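You operate a simulated robot arm through the tools that you are given. There is no shell and no other tool. Be economical: measure what you need, move in short steps, check, and stop when the job is done.

You are at the controls of a simulated two-armed robot. One attempt, no reset.

JOB
Pick up the middle saddle from the top of the brown table with one hand, pass it to the other hand and put it on the middle of the desk. Set down upright: middle saddle.

It is judged by the outcome, as a careful person would: the job done as asked, and still so three seconds after it is handed in. It fails if anything else is knocked over, pushed out of place, dropped, spilled or broken.

ROBOT AND FRAMES
Two 7-joint arms with four-finger grippers on one trunk, on a base that drives. Base frame: it is fixed to the floor where the robot stands at the start and does not move with it; the origin is under the middle of the robot, x ahead of it, y to its left, z up; the surface under the hand at the start is at about z = 0.8. Readings come in m, rad, newtons and seconds.
The left shoulder is at the start at [0.04, 0.181, 1.13], the right one opposite. With the tool pointing down near the work surface each hand reaches from about 0.32 to 0.84 m from the robot's upright axis, wherever it stands, measured 20 degrees to its own side. Places, roughly: middle of the desk (40x20 cm) [-2.16, -1.32, 0.84]. Payload 3.67 kg a hand.
Tool frame (each hand has its own): the origin (TCP) lies between the finger pads and is the grasp point; the fingertips stand 0.028 m ahead of it; z points along the fingers, y is the line along which they close. Largest opening 0.112 m; the body of the gripper starts 0.073 m behind the TCP.
Orientation is that of the tool frame in the base frame, as [roll, pitch, yaw] about the fixed x, y, z axes, in that order (R = Rz(yaw) Ry(pitch) Rx(roll)). With the fingers straight down and closing along the base's y, the tool's x points along the base's -x, its y along +y and its z along -z.

CONTROLS
- The arms move only by the tool servo_tool. It takes "left_increments", "right_increments" or both (then of equal length, played together; a hand with none holds still); each is a list of rows, each an object of numbers (a shift or turn left out is 0, a gripper value left out holds the last): "wx", "wy", "wz": the turn, a rotation vector about the base's x, y, z in rad; "dx", "dy", "dz": the shift along the base's x, y, z in mm; "hand": the gripper command, from -1 (fully open) to 1 (shut), values between in proportion. In form: [{"wx": .., "wy": .., "wz": .., "dx": .., "dy": .., "dz": .., "hand": ..}, ...]. A call has 1 to 12 rows; each row shifts and turns the commanded pose from where the row before left it. A row lasts 0.2 s, in which the tool goes at most 0.05 m and 0.15 rad; a call with a longer step from one row to the next is refused whole, and so is a gripper value outside its range. A pose out of reach is approached as far as the arm can. The call stops where the force on the tool passes 40 N (or 10 N more than at its start, if that is more) or the arm is blocked; 0.2 s more then pass. The fingers move at their own pace and stop on an object; they squeeze with about 26 N. The grip force told is the motor's: it shows also when the fingers shut on nothing. Time passes only in rows, and 0.2 s behind the last, so rows that do not move let the fingers close. It gives the time, the measured TCP pose, the force on the tool (base axes), the opening and the grip force at its end, in the units of the frame above (readings bear some noise), with the torque about the TCP (base axes, N m) and any sound that the robot's microphone picked up.
- Cameras (640 x 400 px; columns grow to the right, rows downward): "scene" is now at [0.1051, -0.0239, 1.3581]; the picture's right is [-0.27, -0.96, 0.00], its down [-0.56, 0.15, -0.82] and it looks along [0.79, -0.22, -0.58] (base axes); focal length 287 px, centre (320, 200). "left" rides on the left gripper at [0.06, 0.018, -0.104] in its tool frame; the picture's right is [-0.29, 0.96, 0.00], its down [-0.80, -0.24, -0.55] and it looks along [-0.53, -0.16, 0.83] (tool axes); focal length 234 px, centre (320, 200). "right" rides on the right gripper at [0.06, -0.018, -0.104] in its tool frame; the picture's right is [0.29, 0.96, 0.00], its down [-0.80, 0.24, -0.55] and it looks along [-0.53, 0.16, 0.83] (tool axes); focal length 234 px, centre (320, 200).
- get_image(camera): a new picture of that camera. No time passes.
- lift_body(by): slides the trunk up (or, below 0, down) by that many m; the arms and the scene camera ride with it, the base frame stays. It gives what a move gives, with no picture.
- roll_base(legs): drives the robot by 1 to 6 legs, each [ahead, left, turn to the left] in m, m and rad, along the robot's own axes; the way and the turn of a leg run together, so that a leg with both is an arc; at most 1.5 m and 3.142 rad a leg. The arms and the cameras ride along, it lands a little off, and it stops where it bumps. It gives what a move gives.
- aim_head(pan, tilt): turns the head with the scene camera to pan (to the left, within 1.501 rad either way) and tilt (down, from -0.506 to 1.204), counted from straight ahead of the robot. It gives what a move gives.
- pixel_to_xyz(camera, pixels): there is no depth. For up to 12 entries [column, row, z] of the newest picture of that camera ("zoom" is the newest enlarged one), the place [x, y] in the base frame at which the ray of that pixel passes the height z, good to about 0.002 m. No time passes.
- inspect(camera, box): a new picture of the part [left, top, right, bottom] of that camera's present view, enlarged. No time passes.
- job_done(): hands the job in; it is judged then, once.

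Work in short steps. Measure before you move; look again where a grasp or a placing could have gone wrong, and mend it. You have 80 turns and 62 pictures in all, those below and enlarged ones among them. Open the grippers and draw the arms clear of the work before you hand the job in, unless the task says otherwise; then end with one line.

The tools are called after "Request:" by a JSON object that holds its "fn" and its "kwargs". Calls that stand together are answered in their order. servo_tool: Moves the arms, as the interface text tells. Its arguments: {"type":"object","properties":{"left_increments":{"type":"array","items":{"type":"object","properties":{"wx":{"type":"number"},"wy":{"type":"number"},"wz":{"type":"number"},"dx":{"type":"number"},"dy":{"type":"number"},"dz":{"type":"number"},"hand":{"type":"number"}}}},"right_increments":{"type":"array","items":{"type":"object","properties":{"wx":{"type":"number"},"wy":{"type":"number"},"wz":{"type":"number"},"dx":{"type":"number"},"dy":{"type":"number"},"dz":{"type":"number"},"hand":{"type":"number"}}}}},"required":[]} The other tools are called the same way: lift_body (by) slides the trunk up or down; roll_base (legs) drives the base; aim_head (pan, tilt) turns the head that bears the scene camera; get_image (camera) takes a picture; pixel_to_xyz (camera, pixels) gives the place at which the rays of pixels pass given heights; inspect (camera, box) takes an enlarged picture of a part of a camera's view; job_done () hands the job in.

At the start:

```text
time: 0.0
left_eef_pos: [0.4236, 0.0687, 1.1035]
left_tcp_rot: [-3.142, 0.0, -3.14]
left_contact_force: [1.2, -0.1, -0.8]
left_moment: [-0.01, 0.02, 0.01]
left_grip_width: 0.1119
left_gripper_force: 0.0
right_eef_pos: [0.5209, -0.4406, 1.0565]
right_tcp_rot: [3.14, 0.0, 3.14]
right_contact_force: [-0.1, -0.3, 0.0]
right_moment: [-0.02, 0.02, -0.01]
right_grip_width: 0.1121
right_gripper_force: 0.1
trunk travel left (down, up): [-0.25, 0.264]
robot x, y, heading: [0.0017, 0.0037, -0.002]
head pan, tilt: [-0.269, 0.614]
```

scene: 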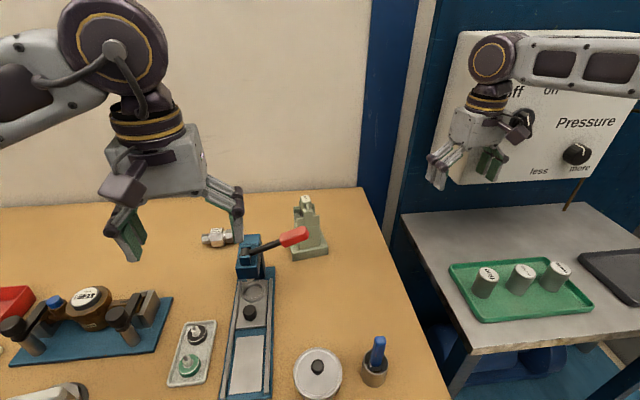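
right: 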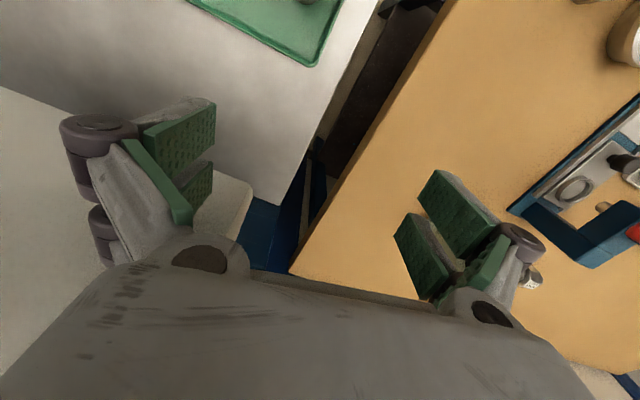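
left: 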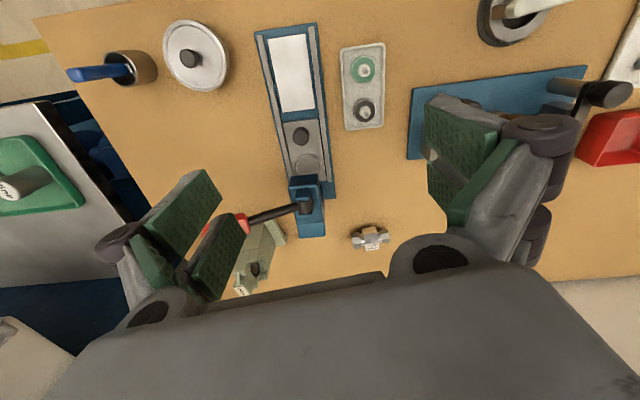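

The scene shows a tan table with many items; I need to find what the "middle saddle" is, so I enlarge the table parts.

Request:
{"fn": "inspect", "kwargs": {"camera": "scene", "box": [160, 180, 400, 330]}}

Request:
{"fn": "inspect", "kwargs": {"camera": "scene", "box": [0, 260, 224, 400]}}

Request:
{"fn": "aim_head", "kwargs": {"pan": 0.5, "tilt": 0.8}}

```text
2.67 times, centred on (280, 255) of scene
```

zoom: 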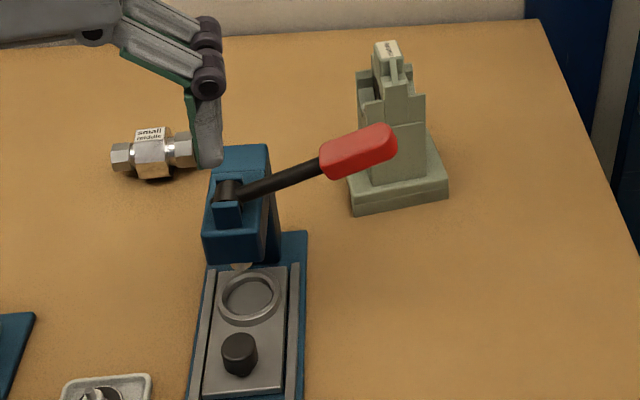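

```text
2.86 times, centred on (112, 330) of scene
```

zoom: 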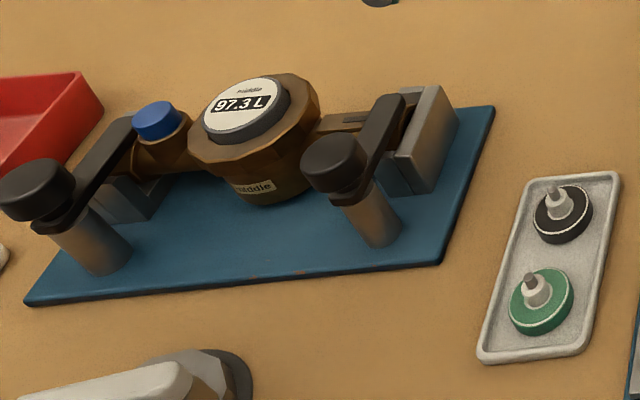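

```text
time: 1.1
left_eef_pos: [0.4236, 0.0689, 1.1049]
left_tcp_rot: [3.141, 0.0, -3.14]
left_contact_force: [1.4, -0.6, 0.4]
left_moment: [0.02, 0.03, 0.03]
left_grip_width: 0.1119
left_gripper_force: 0.0
right_eef_pos: [0.5222, -0.441, 1.0573]
right_tcp_rot: [3.141, -0.001, -3.141]
right_contact_force: [-0.1, 0.1, 0.0]
right_moment: [0.0, 0.01, -0.04]
right_grip_width: 0.1118
right_gripper_force: 0.1
trunk travel left (down, up): [-0.25, 0.264]
robot x, y, heading: [0.0029, 0.0008, -0.0]
head pan, tilt: [0.499, 0.799]
```

The meter carries a label "middle", a fitting carries "small ...". Next I look at the left part of the table.

Request:
{"fn": "get_image", "kwargs": {"camera": "scene"}}

Request:
{"fn": "aim_head", "kwargs": {"pan": -0.269, "tilt": 0.95}}

Request:
{"fn": "get_image", "kwargs": {"camera": "scene"}}

```text
56 pictures are left
```

scene: 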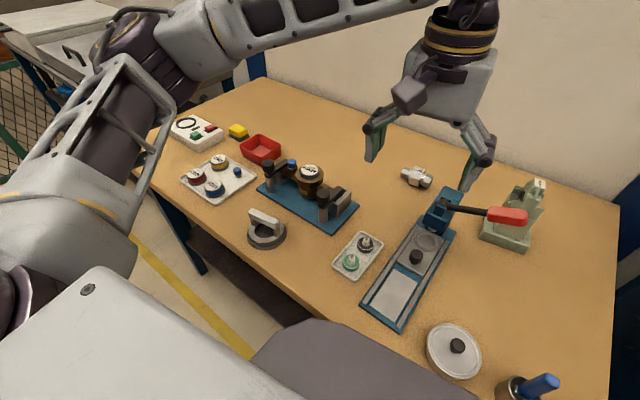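

```text
time: 2.2
left_eef_pos: [0.4248, 0.0675, 1.1031]
left_tcp_rot: [-3.141, 0.001, -3.139]
left_contact_force: [-0.7, -0.2, 0.2]
left_moment: [0.02, -0.02, 0.04]
left_grip_width: 0.112
left_gripper_force: 0.1
right_eef_pos: [0.5204, -0.4411, 1.0579]
right_tcp_rot: [3.141, 0.0, -3.14]
right_contact_force: [0.2, -0.5, 1.1]
right_moment: [-0.04, -0.04, 0.0]
right_grip_width: 0.1121
right_gripper_force: 0.0
trunk travel left (down, up): [-0.25, 0.264]
robot x, y, heading: [-0.0026, 0.0006, 0.0]
head pan, tilt: [-0.269, 0.949]
```

```text
55 pictures are left
```

scene: 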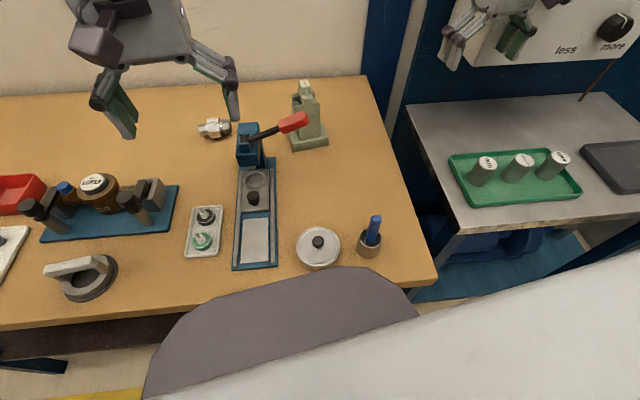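

I zoom strongly at the labels on the fitting and the green piece.

Request:
{"fn": "inspect", "kwargs": {"camera": "scene", "box": [190, 105, 246, 140]}}

Request:
{"fn": "inspect", "kwargs": {"camera": "scene", "box": [270, 70, 350, 155]}}

Request:
{"fn": "inspect", "kwargs": {"camera": "scene", "box": [440, 140, 590, 220]}}

```text
11.43 times, centred on (218, 122) of scene
```

zoom: 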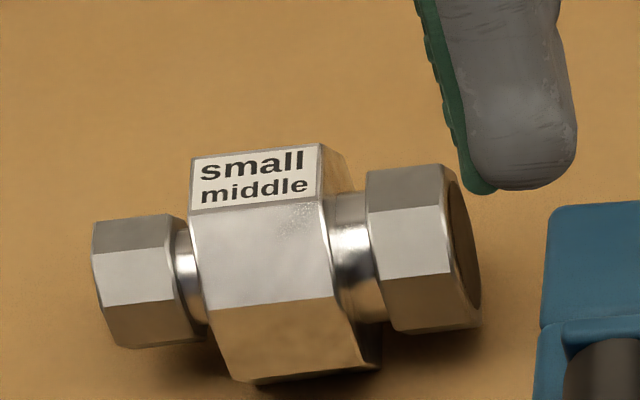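

```text
4.71 times, centred on (310, 112) of scene
```

zoom: 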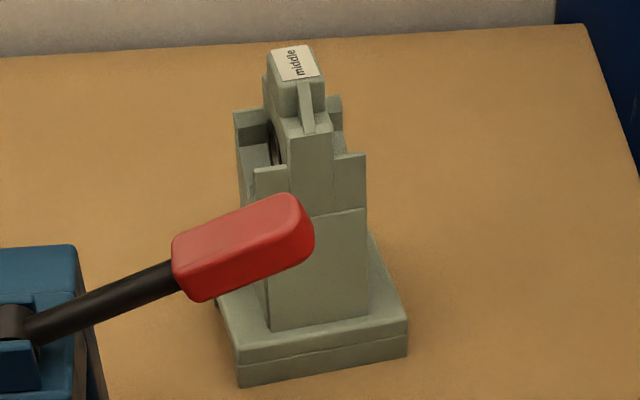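

```text
4.27 times, centred on (515, 180) of scene
```

zoom: 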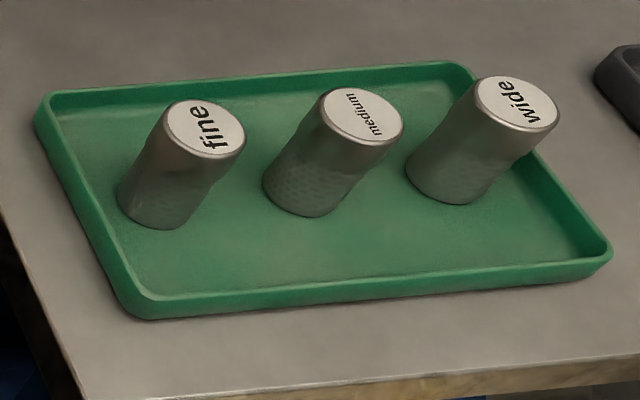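

The green piece is labelled "middle", with what looks like a cradle top; I locate it and see it through the left camera.

Request:
{"fn": "pixel_to_xyz", "kwargs": {"camera": "scene", "pixels": [[310, 147, 0.8], [292, 150, 0.8], [328, 144, 0.8], [306, 82, 0.95], [214, 135, 0.8], [295, 120, 0.87]]}}

Request:
{"fn": "inspect", "kwargs": {"camera": "left", "box": [190, 170, 410, 310]}}

```text
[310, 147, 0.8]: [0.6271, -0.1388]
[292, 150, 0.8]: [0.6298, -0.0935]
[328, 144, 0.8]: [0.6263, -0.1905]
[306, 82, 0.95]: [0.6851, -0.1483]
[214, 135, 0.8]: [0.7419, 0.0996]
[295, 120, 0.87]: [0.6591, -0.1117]
```

```text
2.86 times, centred on (300, 240) of left
```

zoom: 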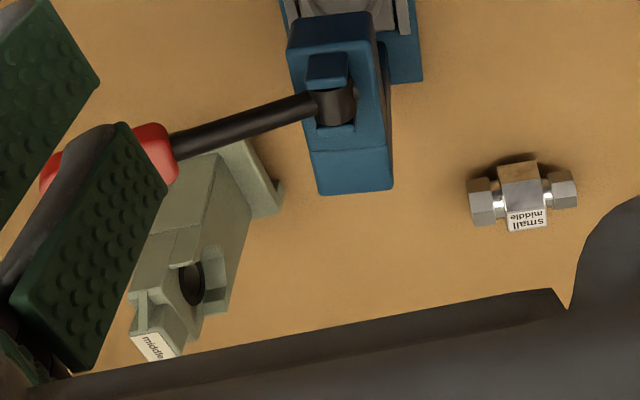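

It seems to be a stand with a labelled part on top. Before approaching, I look over the rest of the room for other saddles and tables.

Request:
{"fn": "aim_head", "kwargs": {"pan": -1.4, "tilt": 0.5}}

Request:
{"fn": "get_image", "kwargs": {"camera": "scene"}}

Request:
{"fn": "aim_head", "kwargs": {"pan": 1.4, "tilt": 0.5}}

Request:
{"fn": "get_image", "kwargs": {"camera": "scene"}}

```text
time: 3.6
left_eef_pos: [0.4242, 0.0685, 1.1044]
left_tcp_rot: [3.141, 0.0, -3.139]
left_contact_force: [0.2, -0.3, -1.0]
left_moment: [-0.03, 0.0, -0.01]
left_grip_width: 0.112
left_gripper_force: 0.0
right_eef_pos: [0.5225, -0.442, 1.0566]
right_tcp_rot: [3.141, 0.0, 3.141]
right_contact_force: [-0.1, 0.0, -0.4]
right_moment: [0.01, 0.02, -0.03]
right_grip_width: 0.1122
right_gripper_force: 0.1
trunk travel left (down, up): [-0.25, 0.264]
robot x, y, heading: [0.0025, 0.0024, -0.002]
head pan, tilt: [-1.4, 0.499]
```

```text
50 pictures are left
```

scene: 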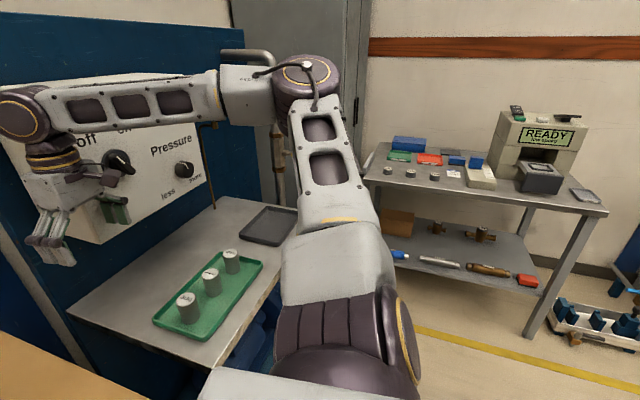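

```text
time: 6.0
left_eef_pos: [0.4229, 0.0686, 1.1046]
left_tcp_rot: [-3.141, 0.002, -3.141]
left_contact_force: [-0.5, 0.1, 1.1]
left_moment: [0.0, -0.01, -0.01]
left_grip_width: 0.112
left_gripper_force: 0.0
right_eef_pos: [0.5217, -0.441, 1.0561]
right_tcp_rot: [-3.141, 0.0, -3.141]
right_contact_force: [-0.2, 0.0, 0.3]
right_moment: [0.0, 0.01, -0.01]
right_grip_width: 0.112
right_gripper_force: 0.0
trunk travel left (down, up): [-0.25, 0.264]
robot x, y, heading: [-0.0003, 0.0032, -0.001]
head pan, tilt: [1.4, 0.499]
```

```text
49 pictures are left
```

scene: 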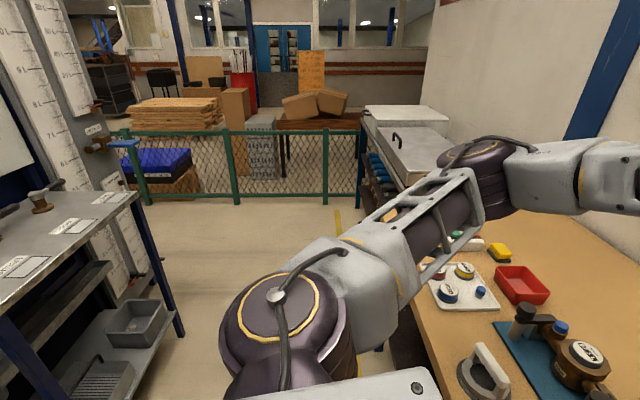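

No other saddle is obvious. I move the left hand (so its camera sees the green piece nearer): shift about x +70, y -130 mm at the same height, and set the head back.

Request:
{"fn": "servo_tool", "kwargs": {"left_increments": [{"dx": 20, "dy": -35}, {"dx": 20, "dy": -35}, {"dx": 20, "dy": -35}, {"dx": 10, "dy": -25}, {}]}}

Request:
{"fn": "get_image", "kwargs": {"camera": "left"}}

Request:
{"fn": "aim_head", "kwargs": {"pan": -0.2, "tilt": 0.75}}

Request:
{"fn": "inspect", "kwargs": {"camera": "scene", "box": [230, 100, 390, 240]}}

```text
time: 7.2
left_eef_pos: [0.4938, -0.062, 1.1058]
left_tcp_rot: [3.141, -0.001, -3.14]
left_contact_force: [0.2, -0.3, 0.1]
left_moment: [-0.04, -0.01, 0.03]
left_grip_width: 0.1121
left_gripper_force: 0.0
right_eef_pos: [0.5218, -0.4401, 1.0586]
right_tcp_rot: [-3.142, 0.001, 3.142]
right_contact_force: [0.5, -0.4, 0.6]
right_moment: [-0.03, 0.0, -0.01]
right_grip_width: 0.1119
right_gripper_force: 0.2
trunk travel left (down, up): [-0.25, 0.264]
robot x, y, heading: [0.0012, 0.0001, 0.0]
head pan, tilt: [1.4, 0.499]
```

```text
48 pictures are left
```

left: 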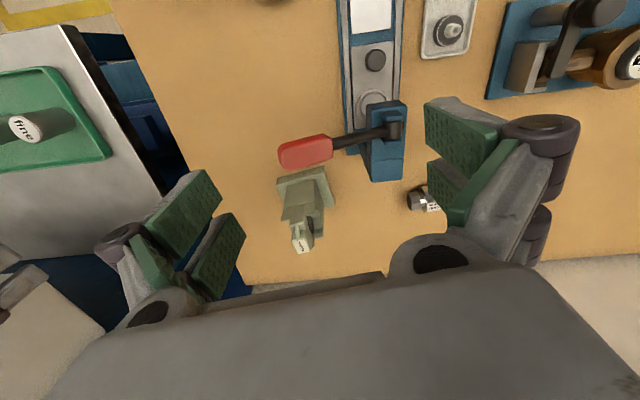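

```text
time: 8.9
left_eef_pos: [0.4939, -0.0633, 1.1039]
left_tcp_rot: [3.141, 0.001, -3.141]
left_contact_force: [-0.9, -1.3, -0.8]
left_moment: [0.04, -0.03, 0.04]
left_grip_width: 0.112
left_gripper_force: 0.2
right_eef_pos: [0.5221, -0.4411, 1.0569]
right_tcp_rot: [3.141, 0.0, -3.141]
right_contact_force: [0.0, -0.3, -1.0]
right_moment: [-0.01, -0.04, -0.01]
right_grip_width: 0.1122
right_gripper_force: 0.0
trunk travel left (down, up): [-0.25, 0.264]
robot x, y, heading: [-0.0015, 0.0012, 0.001]
head pan, tilt: [-0.201, 0.75]
```

```text
2.86 times, centred on (310, 170) of scene
```

zoom: 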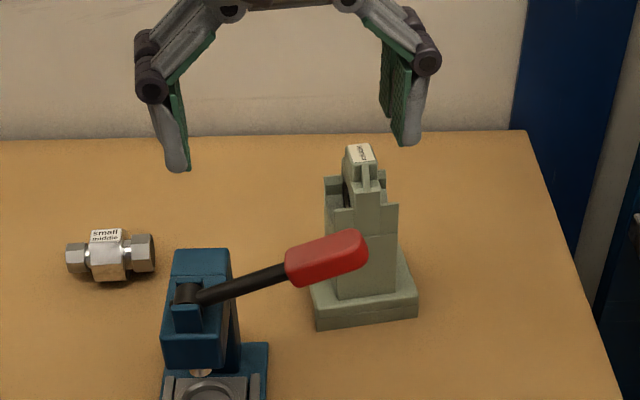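

The left camera sees the green piece at (303,210); I enlarge it.

Request:
{"fn": "inspect", "kwargs": {"camera": "left", "box": [255, 155, 355, 265]}}

```text
3.64 times, centred on (305, 210) of left
```

zoom: 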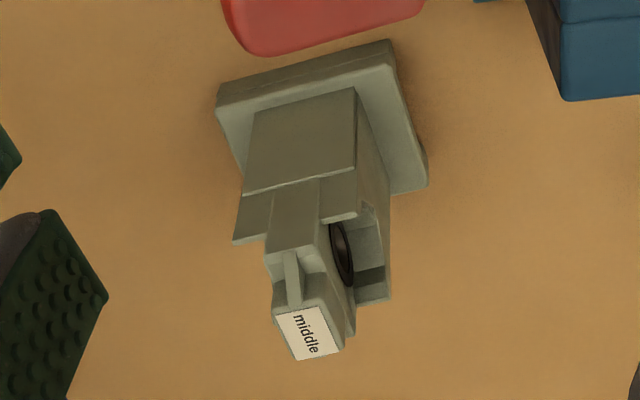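

I triangulate the label and other features using both cameras.

Request:
{"fn": "pixel_to_xyz", "kwargs": {"camera": "scene", "pixels": [[324.3, 153.6, 0.9], [324.3, 153.6, 0.95], [324.3, 153.6, 1.0], [319, 214.5, 0.8], [456, 208, 0.8]]}}

Request:
{"fn": "pixel_to_xyz", "kwargs": {"camera": "left", "pixels": [[301.7, 246.5, 0.9], [301.7, 246.5, 0.95], [301.7, 246.5, 1.0], [276.6, 178, 0.8], [324, 165.7, 0.8], [334.7, 204.5, 0.8], [282.6, 193.7, 0.82], [277, 181, 0.82], [324, 169, 0.82]]}}

```text
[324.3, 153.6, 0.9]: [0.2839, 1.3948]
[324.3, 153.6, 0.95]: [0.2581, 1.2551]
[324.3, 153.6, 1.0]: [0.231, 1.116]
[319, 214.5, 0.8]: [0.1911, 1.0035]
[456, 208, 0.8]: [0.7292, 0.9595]
```

```text
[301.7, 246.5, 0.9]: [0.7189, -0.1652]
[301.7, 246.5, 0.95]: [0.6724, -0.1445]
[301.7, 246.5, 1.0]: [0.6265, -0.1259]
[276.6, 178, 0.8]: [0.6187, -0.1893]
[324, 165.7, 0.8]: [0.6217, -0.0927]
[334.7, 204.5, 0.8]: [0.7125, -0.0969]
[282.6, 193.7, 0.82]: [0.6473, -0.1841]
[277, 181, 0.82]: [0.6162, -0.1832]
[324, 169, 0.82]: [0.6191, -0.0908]
```

The scene result used the older picture; I take a fresh one and measure again.

Request:
{"fn": "inspect", "kwargs": {"camera": "scene", "box": [286, 140, 366, 220]}}

```text
5.00 times, centred on (326, 180) of scene
```

zoom: 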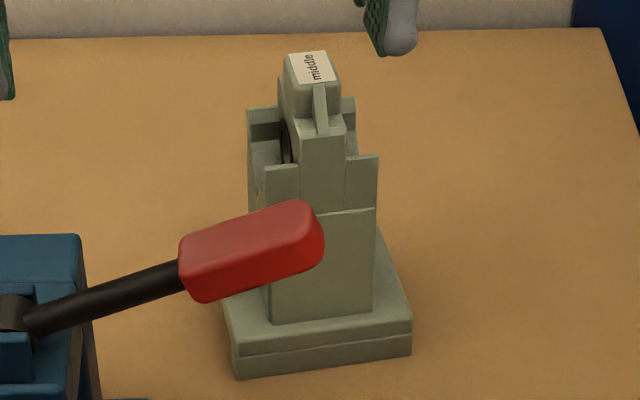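

Request:
{"fn": "pixel_to_xyz", "kwargs": {"camera": "zoom", "pixels": [[312, 68, 0.9], [312, 68, 0.95], [312, 68, 1.0], [238, 379, 0.8], [411, 355, 0.8], [270, 323, 0.825], [372, 310, 0.825], [372, 210, 0.88], [372, 210, 0.86], [362, 157, 0.9], [362, 157, 0.92]]}}

```text
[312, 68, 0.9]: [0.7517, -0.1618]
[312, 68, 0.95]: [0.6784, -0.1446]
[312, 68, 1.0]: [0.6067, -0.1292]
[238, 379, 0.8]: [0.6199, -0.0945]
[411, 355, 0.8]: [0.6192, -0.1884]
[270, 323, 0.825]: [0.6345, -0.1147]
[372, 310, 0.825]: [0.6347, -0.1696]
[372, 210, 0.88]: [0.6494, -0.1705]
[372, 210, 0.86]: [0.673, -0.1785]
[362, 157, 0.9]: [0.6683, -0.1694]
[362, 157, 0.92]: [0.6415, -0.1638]
```

Label top is around z≈0.96 at (0.662,-0.141); base plate about 94 mm square, column about 55 mm wide. I check whether the upper part is separate by enlarging much more.

Request:
{"fn": "inspect", "kwargs": {"camera": "scene", "box": [308, 148, 348, 190]}}

Request:
{"fn": "inspect", "kwargs": {"camera": "left", "box": [280, 195, 330, 255]}}

```text
9.52 times, centred on (328, 169) of scene
```

zoom: 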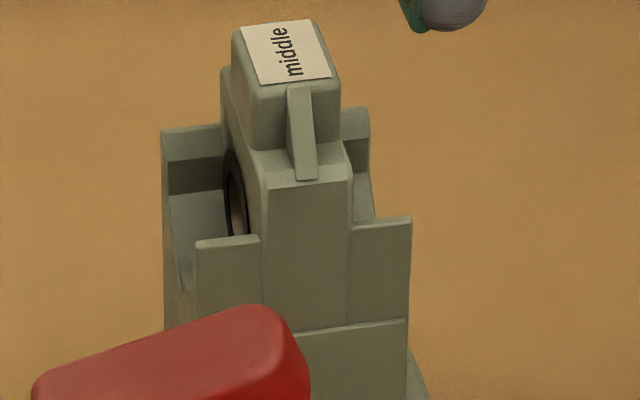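

```text
6.67 times, centred on (305, 225) of left
```

zoom: 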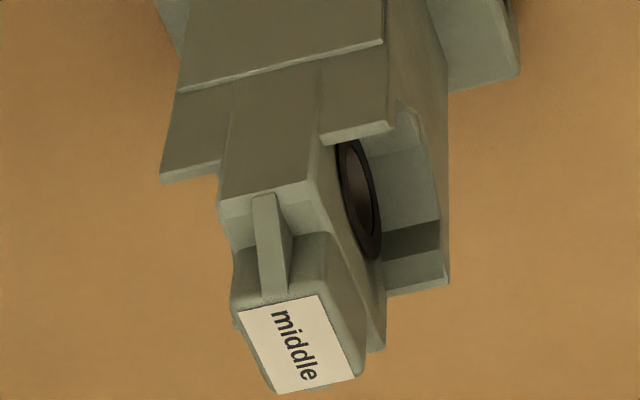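

It reads as a saddle with a 25 mm centre web under the label, open on both y sides. I'll pick it with the right hand top-down on that web (it lifts the labelled part either way); first the left hand draws off and the right comes over it at (0.664,-0.141).

Request:
{"fn": "servo_tool", "kwargs": {"left_increments": [{"dy": 45, "dx": -10}, {"dy": 45, "dx": -10}, {"dy": 45, "dx": -10}, {"dy": 45, "dx": -10}, {"dy": 45}, {"dy": 45}, {}, {}, {}, {}, {}], "right_increments": [{"hand": -1}, {}, {}, {"dx": 17, "dy": 37.5, "dz": 3}, {"dx": 17, "dy": 37.5}, {"dx": 18, "dy": 37.5}, {"dx": 18, "dy": 37.5}, {"dx": 18, "dy": 37.5}, {"dx": 18, "dy": 37.5}, {"dx": 18, "dy": 37.5}, {"dx": 18, "dy": 37.5}]}}

Request:
{"fn": "get_image", "kwargs": {"camera": "right"}}

Request:
{"fn": "inspect", "kwargs": {"camera": "scene", "box": [246, 100, 406, 220]}}

```text
time: 11.3
left_eef_pos: [0.4538, 0.207, 1.1038]
left_tcp_rot: [-3.14, 0.002, -3.139]
left_contact_force: [-0.3, -0.4, 0.6]
left_moment: [0.01, -0.04, -0.01]
left_grip_width: 0.1119
left_gripper_force: 0.1
right_eef_pos: [0.6327, -0.1639, 1.0572]
right_tcp_rot: [3.138, 0.004, -3.141]
right_contact_force: [0.2, 0.3, 0.4]
right_moment: [-0.03, -0.06, 0.0]
right_grip_width: 0.112
right_gripper_force: 0.0
right hand out of reach, approached as far as the arm can: row 11
trunk travel left (down, up): [-0.25, 0.264]
robot x, y, heading: [0.0012, 0.0006, 0.002]
head pan, tilt: [-0.201, 0.75]
```

```text
42 pictures are left
```

right: 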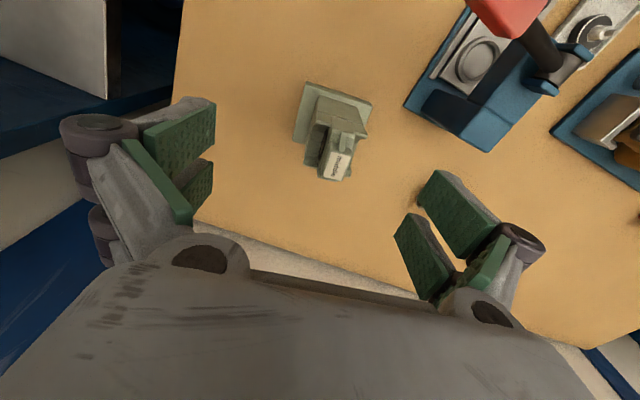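

```text
3.33 times, centred on (326, 160) of scene
```

zoom: 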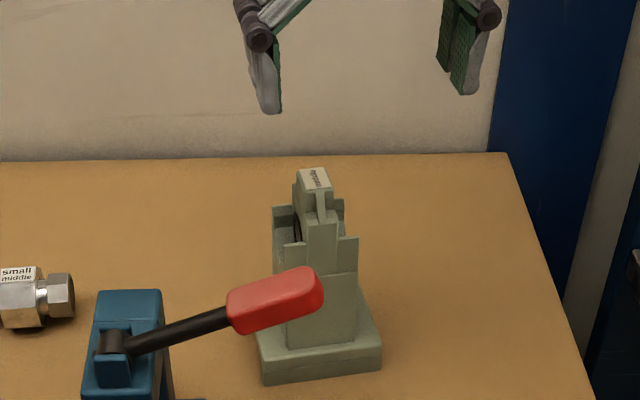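

The right hand fell short (0.633,-0.164) at this height. I pull the command back in x to reach the right y, then lower the trunk 0.08 so the arm's reach is better.

Request:
{"fn": "servo_tool", "kwargs": {"right_increments": [{"dx": -30}, {}]}}

Request:
{"fn": "lift_body", "kwargs": {"by": -0.06}}

```text
time: 11.9
left_eef_pos: [0.4569, 0.2063, 1.1025]
left_tcp_rot: [-3.14, 0.0, -3.139]
left_contact_force: [-0.2, 0.9, 0.2]
left_moment: [0.0, 0.03, 0.01]
left_grip_width: 0.1121
left_gripper_force: 0.1
right_eef_pos: [0.6038, -0.1647, 1.0571]
right_tcp_rot: [-3.14, -0.003, 3.141]
right_contact_force: [1.3, -0.8, -0.7]
right_moment: [-0.02, 0.04, -0.03]
right_grip_width: 0.1119
right_gripper_force: 0.0
trunk travel left (down, up): [-0.25, 0.264]
robot x, y, heading: [0.0027, 0.0034, 0.001]
head pan, tilt: [-0.201, 0.75]
```

```text
time: 12.9
left_eef_pos: [0.454, 0.2063, 1.043]
left_tcp_rot: [-3.141, -0.001, -3.139]
left_contact_force: [0.0, -0.6, 0.5]
left_moment: [0.0, 0.01, 0.0]
left_grip_width: 0.112
left_gripper_force: 0.0
right_eef_pos: [0.6032, -0.1637, 0.9983]
right_tcp_rot: [-3.141, -0.001, 3.14]
right_contact_force: [-0.2, 0.3, 0.1]
right_moment: [-0.03, 0.01, 0.0]
right_grip_width: 0.1117
right_gripper_force: 0.1
trunk travel left (down, up): [-0.19, 0.324]
robot x, y, heading: [0.0025, -0.0002, -0.003]
head pan, tilt: [-0.201, 0.75]
```

Tips are at z≈0.97, just above the label. I centre y, then advance x while descending, straddling the web.

Request:
{"fn": "servo_tool", "kwargs": {"right_increments": [{"dy": 22}, {"dx": 15}, {"dx": 12}, {"dx": 10, "dz": -10}, {"dx": 12, "dz": -12}, {"dx": 12, "dz": -12}, {}]}}

Request:
{"fn": "inspect", "kwargs": {"camera": "scene", "box": [246, 80, 406, 200]}}

Request:
{"fn": "get_image", "kwargs": {"camera": "right"}}

```text
time: 14.5
left_eef_pos: [0.4546, 0.208, 1.0431]
left_tcp_rot: [-3.141, 0.001, -3.14]
left_contact_force: [-1.2, -0.1, 0.6]
left_moment: [0.0, -0.03, 0.0]
left_grip_width: 0.1122
left_gripper_force: 0.1
right_eef_pos: [0.6363, -0.1675, 0.9625]
right_tcp_rot: [3.141, 0.001, 3.141]
right_contact_force: [0.1, 0.2, -0.6]
right_moment: [0.03, 0.01, 0.02]
right_grip_width: 0.112
right_gripper_force: 0.0
right hand out of reach, approached as far as the arm can: row 2, 3, 4, 5, 6
trunk travel left (down, up): [-0.19, 0.324]
robot x, y, heading: [0.0018, -0.002, 0.001]
head pan, tilt: [-0.201, 0.75]
```

```text
3.33 times, centred on (326, 140) of scene
```

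zoom: 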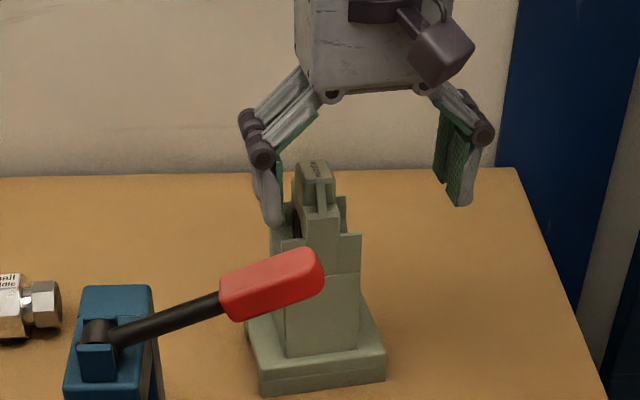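

```text
39 pictures are left
```

right: 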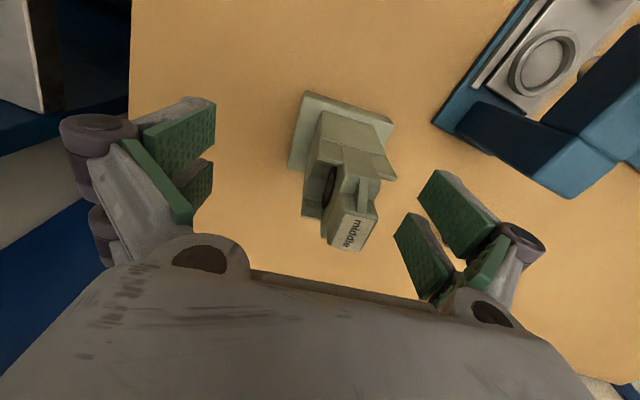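

The hand sits at y≈-0.167 and can't come further left: a reach limit. I raise it clear, then shift the base 0.1 m to the left.

Request:
{"fn": "servo_tool", "kwargs": {"right_increments": [{"dz": 30, "dx": -20}, {"dz": 25, "dx": -15}, {}]}}

Request:
{"fn": "roll_base", "kwargs": {"legs": [[0, 0.1, 0]]}}

```text
time: 15.3
left_eef_pos: [0.4549, 0.2053, 1.0441]
left_tcp_rot: [-3.141, 0.002, -3.14]
left_contact_force: [0.1, 0.3, 0.2]
left_moment: [-0.01, 0.0, 0.0]
left_grip_width: 0.112
left_gripper_force: 0.0
right_eef_pos: [0.602, -0.1655, 1.0171]
right_tcp_rot: [-3.14, -0.002, 3.141]
right_contact_force: [0.5, -0.6, -0.8]
right_moment: [0.03, 0.02, -0.05]
right_grip_width: 0.112
right_gripper_force: 0.1
trunk travel left (down, up): [-0.19, 0.324]
robot x, y, heading: [0.0025, -0.0001, 0.004]
head pan, tilt: [-0.201, 0.75]
```

```text
time: 16.5
left_eef_pos: [0.4541, 0.3081, 1.0436]
left_tcp_rot: [3.142, 0.0, 3.14]
left_contact_force: [0.4, 0.8, 0.2]
left_moment: [0.0, -0.02, 0.01]
left_grip_width: 0.1118
left_gripper_force: 0.0
right_eef_pos: [0.6032, -0.0654, 1.0177]
right_tcp_rot: [-3.141, 0.001, -3.142]
right_contact_force: [0.0, 0.8, 0.9]
right_moment: [-0.01, -0.01, 0.0]
right_grip_width: 0.1121
right_gripper_force: 0.0
trunk travel left (down, up): [-0.19, 0.324]
robot x, y, heading: [-0.001, 0.0988, -0.001]
head pan, tilt: [-0.201, 0.75]
```

The base moved 0.1 m. Now the right hand goes to y≈-0.141 and x≈0.663, staying above the label, and I check.

Request:
{"fn": "servo_tool", "kwargs": {"right_increments": [{"dy": -38}, {"dy": -38}, {"dx": 20}, {"dx": 20}, {"dx": 20}, {}, {}]}}

Request:
{"fn": "get_image", "kwargs": {"camera": "right"}}

```text
time: 18.1
left_eef_pos: [0.4551, 0.3068, 1.0428]
left_tcp_rot: [-3.141, -0.001, -3.141]
left_contact_force: [-0.2, -0.7, 0.3]
left_moment: [0.02, 0.01, 0.03]
left_grip_width: 0.112
left_gripper_force: 0.1
right_eef_pos: [0.6647, -0.1407, 1.0164]
right_tcp_rot: [3.141, 0.0, 3.141]
right_contact_force: [0.6, -0.3, -0.4]
right_moment: [-0.01, 0.05, -0.02]
right_grip_width: 0.1121
right_gripper_force: 0.2
trunk travel left (down, up): [-0.19, 0.324]
robot x, y, heading: [-0.0004, 0.0971, -0.0]
head pan, tilt: [-0.201, 0.75]
```

```text
38 pictures are left
```

right: 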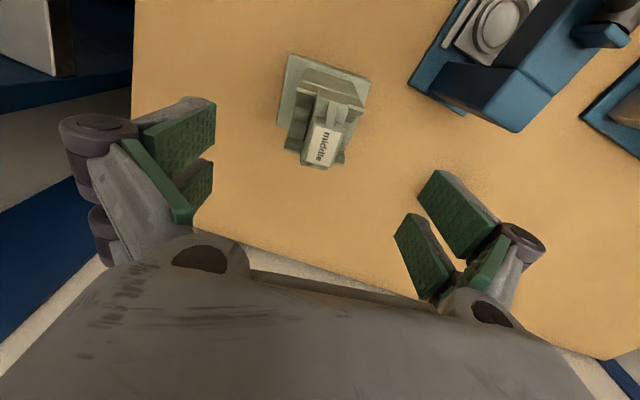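

The hand reached (0.665,-0.141). I check the label's position (323,143) and corners with this camera.

Request:
{"fn": "pixel_to_xyz", "kwargs": {"camera": "right", "pixels": [[323, 143, 0.961], [313, 124, 0.961], [340, 130, 0.961], [335, 167, 0.961], [305, 160, 0.961], [291, 54, 0.825], [372, 79, 0.825]]}}

```text
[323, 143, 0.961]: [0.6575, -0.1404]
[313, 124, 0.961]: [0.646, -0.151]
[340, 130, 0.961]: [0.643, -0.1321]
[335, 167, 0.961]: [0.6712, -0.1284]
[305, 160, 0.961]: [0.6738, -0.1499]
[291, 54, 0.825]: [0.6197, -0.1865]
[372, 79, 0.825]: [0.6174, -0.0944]
```

The label is centred at about (0.66,-0.140). I descend 80 mm to TCP z≈0.936 and check before closing.

Request:
{"fn": "servo_tool", "kwargs": {"right_increments": [{"dx": -2, "dz": -25}, {"dz": -25}, {"dz": -20}, {"dz": -10}, {}]}}

Request:
{"fn": "inspect", "kwargs": {"camera": "scene", "box": [290, 100, 430, 220]}}

```text
time: 19.3
left_eef_pos: [0.4557, 0.3074, 1.0439]
left_tcp_rot: [-3.141, 0.001, -3.141]
left_contact_force: [0.6, 0.0, 0.2]
left_moment: [0.0, -0.03, 0.01]
left_grip_width: 0.1119
left_gripper_force: 0.1
right_eef_pos: [0.6609, -0.1417, 0.9351]
right_tcp_rot: [-3.141, -0.001, 3.141]
right_contact_force: [0.2, 0.5, -0.2]
right_moment: [0.02, -0.02, -0.03]
right_grip_width: 0.1121
right_gripper_force: 0.2
trunk travel left (down, up): [-0.19, 0.324]
robot x, y, heading: [0.0006, 0.1034, 0.002]
head pan, tilt: [-0.201, 0.75]
```

```text
3.33 times, centred on (360, 160) of scene
```

zoom: 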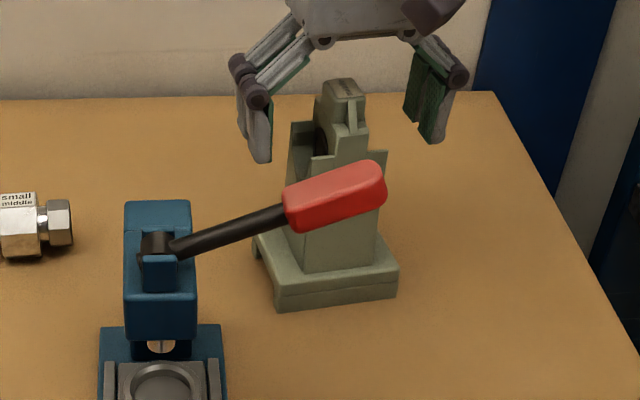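

Well aligned. I close the right gripper gently in place.

Request:
{"fn": "servo_tool", "kwargs": {"right_increments": [{"hand": 0.0}, {"hand": 1}, {}, {}, {}]}}

Request:
{"fn": "inspect", "kwargs": {"camera": "scene", "box": [290, 100, 430, 220]}}

```text
time: 20.5
left_eef_pos: [0.4556, 0.3059, 1.0431]
left_tcp_rot: [-3.141, -0.001, -3.141]
left_contact_force: [0.4, -0.1, 0.4]
left_moment: [0.0, -0.02, 0.01]
left_grip_width: 0.112
left_gripper_force: 0.0
right_eef_pos: [0.661, -0.1409, 0.9371]
right_tcp_rot: [3.141, 0.0, -3.14]
right_contact_force: [0.7, 1.8, 0.1]
right_moment: [0.29, -0.16, 0.15]
right_grip_width: 0.0559
right_gripper_force: 25.7
trunk travel left (down, up): [-0.19, 0.324]
robot x, y, heading: [0.0003, 0.1013, 0.001]
head pan, tilt: [-0.201, 0.75]
```

```text
3.33 times, centred on (360, 160) of scene
```

zoom: 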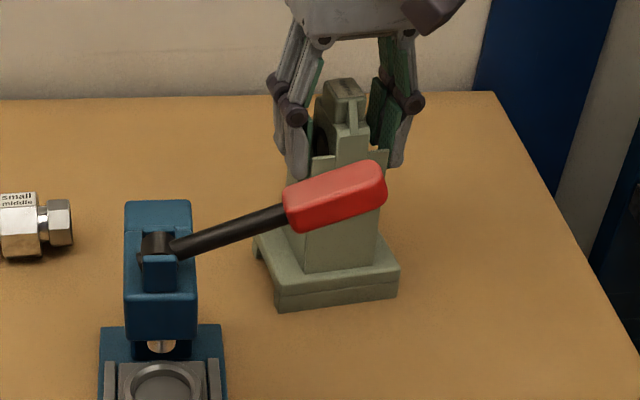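

The opening stopped at 56 mm: the tips bear on the outer prongs. I open, rise 18 mm so that only the centre block is between the pads, and close again.

Request:
{"fn": "servo_tool", "kwargs": {"right_increments": [{"hand": -0.6}, {}, {"dz": 18}, {}, {"hand": 1}, {}, {}, {}]}}

Request:
{"fn": "inspect", "kwargs": {"camera": "scene", "box": [290, 100, 430, 220]}}

```text
time: 22.3
left_eef_pos: [0.4553, 0.3071, 1.0436]
left_tcp_rot: [3.141, 0.0, -3.141]
left_contact_force: [0.9, 1.0, 0.1]
left_moment: [0.01, -0.03, -0.02]
left_grip_width: 0.1121
left_gripper_force: 0.1
right_eef_pos: [0.6606, -0.1403, 0.9547]
right_tcp_rot: [3.141, 0.0, 3.142]
right_contact_force: [-0.1, 0.8, 0.4]
right_moment: [0.1, 0.08, 0.2]
right_grip_width: 0.0241
right_gripper_force: 26.4
trunk travel left (down, up): [-0.19, 0.324]
robot x, y, heading: [-0.0017, 0.098, 0.0]
head pan, tilt: [-0.201, 0.75]
```

```text
3.33 times, centred on (360, 160) of scene
```

zoom: 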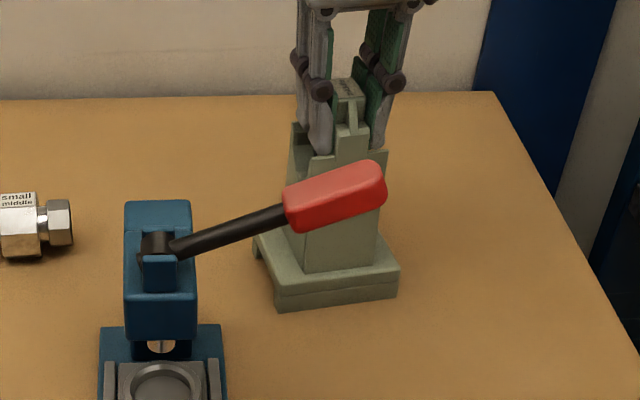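

The web is gripped at 24 mm. I lift 20 mm gently and see what comes up.

Request:
{"fn": "servo_tool", "kwargs": {"right_increments": [{"dz": 7}, {"dz": 8}, {"dz": 8}, {}]}}

Request:
{"fn": "inspect", "kwargs": {"camera": "scene", "box": [290, 100, 430, 220]}}

```text
time: 23.3
left_eef_pos: [0.4561, 0.3055, 1.0439]
left_tcp_rot: [3.14, -0.001, 3.141]
left_contact_force: [-1.0, -0.3, -0.1]
left_moment: [0.01, 0.0, -0.04]
left_grip_width: 0.112
left_gripper_force: 0.0
right_eef_pos: [0.6619, -0.141, 0.9779]
right_tcp_rot: [-3.141, 0.0, -3.142]
right_contact_force: [0.0, -0.2, -7.1]
right_moment: [-0.01, -0.02, -0.01]
right_grip_width: 0.0242
right_gripper_force: 26.3
trunk travel left (down, up): [-0.19, 0.324]
robot x, y, heading: [0.0037, 0.0983, -0.004]
head pan, tilt: [-0.201, 0.75]
```

```text
3.33 times, centred on (360, 160) of scene
```

zoom: 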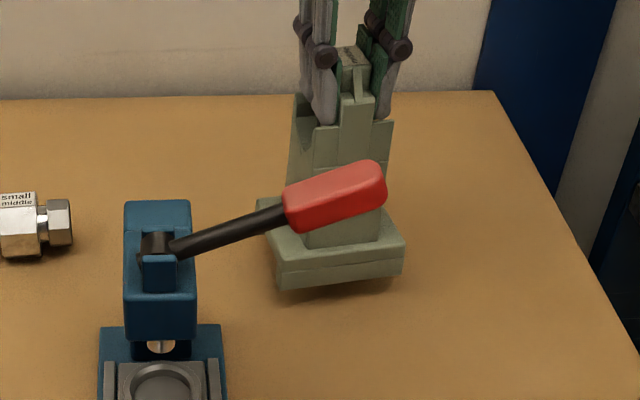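

The whole saddle lifts as one piece (7 N). I raise the trunk 0.2 m for a pure vertical lift, then back off from the table 0.5 m.

Request:
{"fn": "lift_body", "kwargs": {"by": 0.2}}

Request:
{"fn": "roll_base", "kwargs": {"legs": [[-0.5, 0, 0]]}}

Request:
{"fn": "get_image", "kwargs": {"camera": "scene"}}

```text
time: 25.4
left_eef_pos: [0.4562, 0.3063, 1.2428]
left_tcp_rot: [-3.141, -0.001, 3.141]
left_contact_force: [-0.7, 0.1, -0.3]
left_moment: [-0.02, 0.01, 0.02]
left_grip_width: 0.1118
left_gripper_force: 0.1
right_eef_pos: [0.6608, -0.1414, 1.1759]
right_tcp_rot: [-3.142, -0.001, -3.141]
right_contact_force: [0.3, 0.1, -7.5]
right_moment: [0.01, 0.02, 0.01]
right_grip_width: 0.024
right_gripper_force: 26.1
trunk travel left (down, up): [-0.39, 0.124]
robot x, y, heading: [-0.002, 0.0983, -0.005]
head pan, tilt: [-0.201, 0.75]
```

```text
time: 28.4
left_eef_pos: [0.0031, 0.2734, 1.2405]
left_tcp_rot: [-3.14, -0.005, -3.063]
left_contact_force: [0.7, -0.7, -0.4]
left_moment: [0.0, 0.05, 0.01]
left_grip_width: 0.1117
left_gripper_force: 0.0
right_eef_pos: [0.2443, -0.1585, 1.1712]
right_tcp_rot: [-3.141, -0.008, -3.065]
right_contact_force: [0.7, -0.2, -6.4]
right_moment: [0.03, 0.0, -0.01]
right_grip_width: 0.024
right_gripper_force: 26.0
trunk travel left (down, up): [-0.39, 0.124]
robot x, y, heading: [-0.4422, 0.0301, 0.078]
head pan, tilt: [-0.201, 0.75]
stopped in leg 1: the robot was blocked; the commanded pose is now the measured one
```

```text
33 pictures are left
```

scene: 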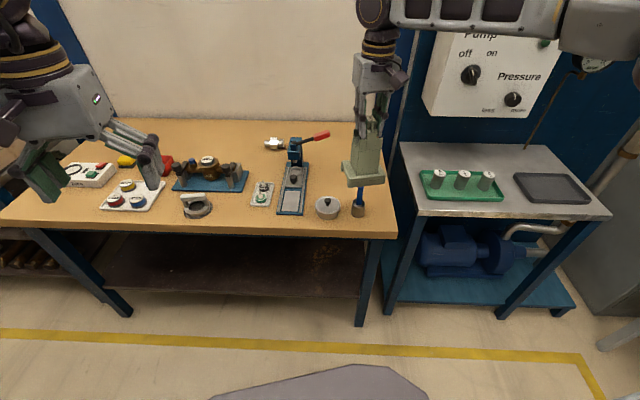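

The base bumped something behind on the left. I look to both sides.

Request:
{"fn": "aim_head", "kwargs": {"pan": 1.5, "tilt": 0.7}}

Request:
{"fn": "get_image", "kwargs": {"camera": "scene"}}

Request:
{"fn": "aim_head", "kwargs": {"pan": -1.5, "tilt": 0.5}}

Request:
{"fn": "get_image", "kwargs": {"camera": "scene"}}

```text
time: 30.1
left_eef_pos: [-0.0015, 0.2737, 1.2419]
left_tcp_rot: [-3.141, -0.002, -3.062]
left_contact_force: [0.8, -0.5, 0.2]
left_moment: [0.01, 0.0, 0.01]
left_grip_width: 0.112
left_gripper_force: 0.1
right_eef_pos: [0.2397, -0.1581, 1.1752]
right_tcp_rot: [-3.14, -0.001, -3.065]
right_contact_force: [-0.5, -0.1, -7.2]
right_moment: [-0.03, -0.03, 0.03]
right_grip_width: 0.024
right_gripper_force: 26.1
trunk travel left (down, up): [-0.39, 0.124]
robot x, y, heading: [-0.4373, 0.0312, 0.08]
head pan, tilt: [1.499, 0.7]
```

```text
32 pictures are left
```

scene: 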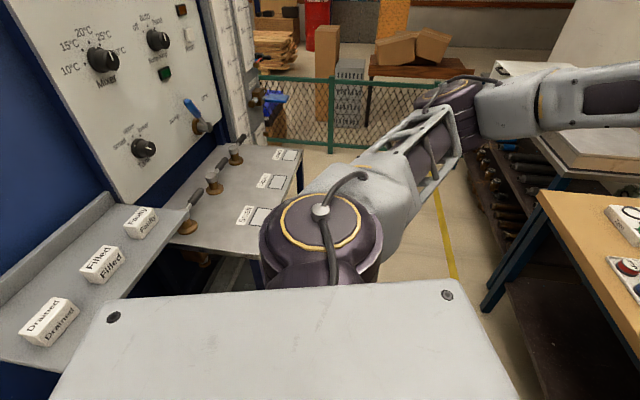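

```text
time: 32.7
left_eef_pos: [-0.0017, 0.2741, 1.2421]
left_tcp_rot: [3.141, -0.002, -3.06]
left_contact_force: [0.1, 0.3, 0.1]
left_moment: [-0.02, -0.02, -0.03]
left_grip_width: 0.1121
left_gripper_force: 0.1
right_eef_pos: [0.2398, -0.1576, 1.1748]
right_tcp_rot: [-3.141, -0.002, -3.064]
right_contact_force: [0.4, 0.5, -7.1]
right_moment: [-0.01, -0.01, 0.0]
right_grip_width: 0.0241
right_gripper_force: 26.0
trunk travel left (down, up): [-0.39, 0.124]
robot x, y, heading: [-0.4391, 0.0313, 0.08]
head pan, tilt: [-1.499, 0.499]
```

```text
31 pictures are left
```

scene: 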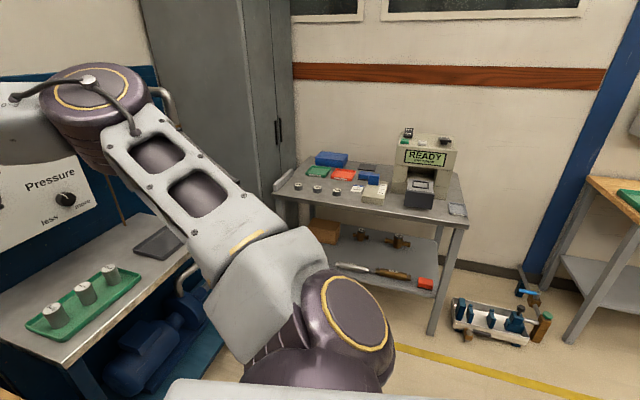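

Behind me is a fixed bench. I check where the wood-topped desk at right (edge near (600,180)) lies, and the READY table.

Request:
{"fn": "pixel_to_xyz", "kwargs": {"camera": "scene", "pixels": [[588, 178, 0.84], [639, 212, 0.84], [617, 193, 0.84], [467, 225, 0.8], [540, 310, 0.0], [455, 300, 0.0], [639, 395, 0.0]]}}

Request:
{"fn": "roll_base", "kwargs": {"legs": [[0.12, 0, -0.08]]}}

```text
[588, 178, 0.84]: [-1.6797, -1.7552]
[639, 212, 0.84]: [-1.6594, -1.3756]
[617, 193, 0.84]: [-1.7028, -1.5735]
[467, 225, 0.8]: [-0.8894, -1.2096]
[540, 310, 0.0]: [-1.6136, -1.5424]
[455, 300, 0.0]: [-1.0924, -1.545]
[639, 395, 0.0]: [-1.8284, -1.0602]
```

```text
time: 33.9
left_eef_pos: [0.1321, 0.2428, 1.2421]
left_tcp_rot: [-3.141, -0.002, 3.139]
left_contact_force: [0.2, -0.2, -0.8]
left_moment: [-0.02, 0.0, 0.01]
left_grip_width: 0.112
left_gripper_force: 0.0
right_eef_pos: [0.3378, -0.2085, 1.1757]
right_tcp_rot: [-3.139, -0.001, 3.136]
right_contact_force: [0.5, 0.8, -6.1]
right_moment: [0.01, -0.02, 0.03]
right_grip_width: 0.0241
right_gripper_force: 26.3
trunk travel left (down, up): [-0.39, 0.124]
robot x, y, heading: [-0.3241, 0.04, 0.001]
head pan, tilt: [-1.499, 0.499]
```

I'm clear of the bench. The desk's near edge is at x≈-1.68. Handover: left hand yaws +90° (then tilts to point to -y and 25° down), while the right brings the saddle nearer.

Request:
{"fn": "servo_tool", "kwargs": {"left_increments": [{"wz": 0.143}, {"wz": 0.143}, {"wz": 0.143}, {"wz": 0.143}, {"wz": 0.143}, {"wz": 0.143}, {"wz": 0.143}, {"wz": 0.143}, {"wz": 0.143}, {"wz": 0.143}, {"wz": 0.141}, {}], "right_increments": [{"dx": -15, "dy": 9}, {"dx": -15, "dy": 9}, {"dx": -15, "dy": 9}, {"dx": -15, "dy": 9}, {"dx": -15, "dy": 9}, {"dx": -15, "dy": 9}, {"dx": -15, "dy": 9}, {"dx": -15, "dy": 9}, {"dx": -15, "dy": 9}, {"dx": -15, "dy": 9}, {"dx": -10, "dy": 9}, {}]}}

Request:
{"fn": "servo_tool", "kwargs": {"left_increments": [{"wx": -0.142}, {"wx": -0.142}, {"wx": -0.142}, {"wx": -0.142}, {"wx": -0.142}, {"wx": -0.142}, {"wx": -0.142}, {"wx": -0.14}, {}]}}

Request:
{"fn": "aim_head", "kwargs": {"pan": 0.0, "tilt": 0.5}}

Request:
{"fn": "get_image", "kwargs": {"camera": "scene"}}

```text
time: 36.5
left_eef_pos: [0.1327, 0.2415, 1.2418]
left_tcp_rot: [3.141, 0.001, -1.57]
left_contact_force: [0.7, 0.6, 0.2]
left_moment: [0.02, 0.02, 0.0]
left_grip_width: 0.112
left_gripper_force: 0.0
right_eef_pos: [0.1786, -0.1085, 1.1756]
right_tcp_rot: [-3.141, -0.003, 3.138]
right_contact_force: [-0.5, -0.2, -6.9]
right_moment: [-0.03, 0.0, 0.01]
right_grip_width: 0.0242
right_gripper_force: 25.9
trunk travel left (down, up): [-0.39, 0.124]
robot x, y, heading: [-0.323, 0.0365, -0.002]
head pan, tilt: [-1.499, 0.499]
```

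```text
time: 38.5
left_eef_pos: [0.1329, 0.2419, 1.2421]
left_tcp_rot: [-3.139, -1.135, -1.574]
left_contact_force: [-1.0, -0.4, 0.2]
left_moment: [0.0, -0.02, -0.02]
left_grip_width: 0.1122
left_gripper_force: 0.1
right_eef_pos: [0.1787, -0.1079, 1.1773]
right_tcp_rot: [-3.141, -0.001, 3.137]
right_contact_force: [0.2, -0.3, -6.9]
right_moment: [0.0, -0.05, 0.0]
right_grip_width: 0.0238
right_gripper_force: 26.2
trunk travel left (down, up): [-0.39, 0.124]
robot x, y, heading: [-0.3217, 0.0356, -0.003]
head pan, tilt: [-1.499, 0.499]
```

```text
time: 40.1
left_eef_pos: [0.1328, 0.2419, 1.2416]
left_tcp_rot: [-3.138, -1.134, -1.575]
left_contact_force: [0.6, -0.3, -0.2]
left_moment: [-0.02, 0.0, 0.0]
left_grip_width: 0.1121
left_gripper_force: 0.1
right_eef_pos: [0.1789, -0.1076, 1.1752]
right_tcp_rot: [-3.141, -0.001, 3.136]
right_contact_force: [0.0, 0.0, -7.3]
right_moment: [0.0, 0.0, 0.0]
right_grip_width: 0.024
right_gripper_force: 26.6
trunk travel left (down, up): [-0.39, 0.124]
robot x, y, heading: [-0.3243, 0.0371, -0.003]
head pan, tilt: [0.0, 0.499]
```

```text
30 pictures are left
```

scene: 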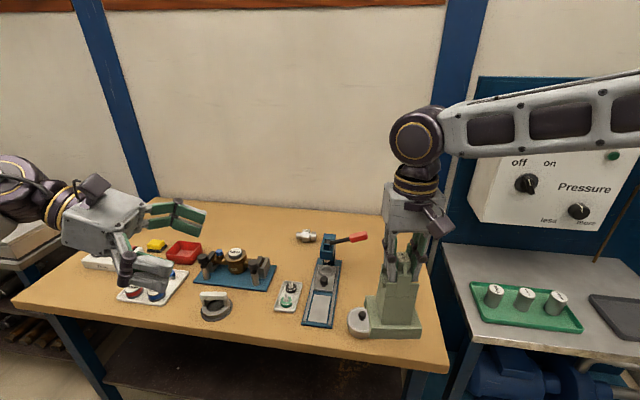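

The left hand points at the saddle's side. I bring it to a stand-off at about (0.183, 0.06, 1.081) and look through its camera.

Request:
{"fn": "servo_tool", "kwargs": {"left_increments": [{"dx": 10, "dz": -32, "dy": -15, "hand": -1}, {"dx": 10, "dz": -32, "dy": -25}, {"dx": 10, "dz": -32, "dy": -30}, {"dx": 10, "dz": -32, "dy": -30}, {"dx": 10, "dz": -32, "dy": -35}, {"dy": -45}, {}]}}

Request:
{"fn": "get_image", "kwargs": {"camera": "left"}}

Request:
{"fn": "inspect", "kwargs": {"camera": "scene", "box": [220, 160, 500, 360]}}

```text
time: 41.7
left_eef_pos: [0.1825, 0.0613, 1.0811]
left_tcp_rot: [-3.138, -1.134, -1.576]
left_contact_force: [-0.6, 0.6, -0.7]
left_moment: [-0.01, 0.01, 0.04]
left_grip_width: 0.1119
left_gripper_force: 0.1
right_eef_pos: [0.179, -0.1067, 1.1757]
right_tcp_rot: [-3.141, -0.002, 3.136]
right_contact_force: [-0.3, 0.5, -6.7]
right_moment: [0.03, -0.01, -0.02]
right_grip_width: 0.0239
right_gripper_force: 25.8
trunk travel left (down, up): [-0.39, 0.124]
robot x, y, heading: [-0.3223, 0.0343, -0.006]
head pan, tilt: [0.0, 0.499]
```

```text
29 pictures are left
```

left: 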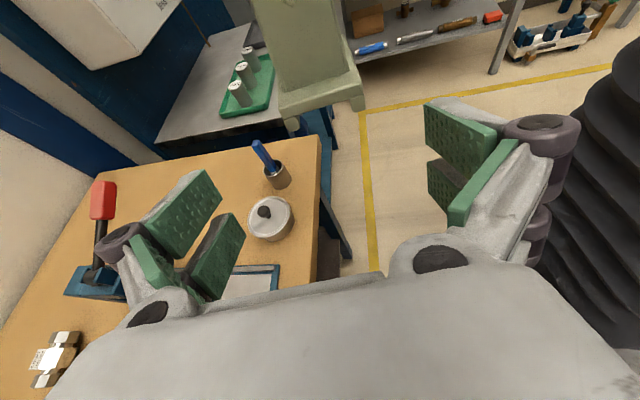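

```text
2.00 times, centred on (360, 260) of scene
```

zoom: 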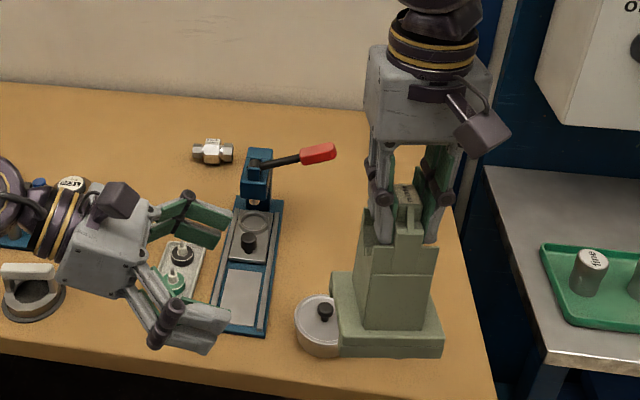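

I enlarge the column in the left view to measure its x centre.

Request:
{"fn": "inspect", "kwargs": {"camera": "left", "box": [240, 0, 400, 130]}}

```text
3.08 times, centred on (320, 65) of left
```

zoom: 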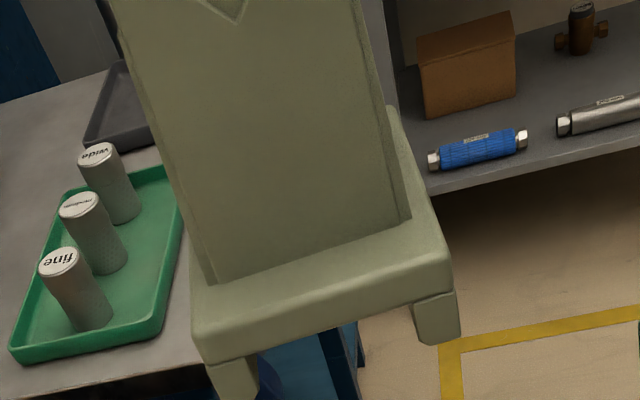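

Request:
{"fn": "pixel_to_xyz", "kwargs": {"camera": "zoom", "pixels": [[212, 283, 1.046], [410, 218, 1.046], [193, 335, 1.046], [447, 258, 1.046], [212, 283, 1.05], [410, 218, 1.05]]}}

```text
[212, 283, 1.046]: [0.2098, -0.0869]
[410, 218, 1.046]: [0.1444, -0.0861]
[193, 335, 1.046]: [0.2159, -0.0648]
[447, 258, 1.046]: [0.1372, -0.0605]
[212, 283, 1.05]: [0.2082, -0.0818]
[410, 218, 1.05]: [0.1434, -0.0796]
```

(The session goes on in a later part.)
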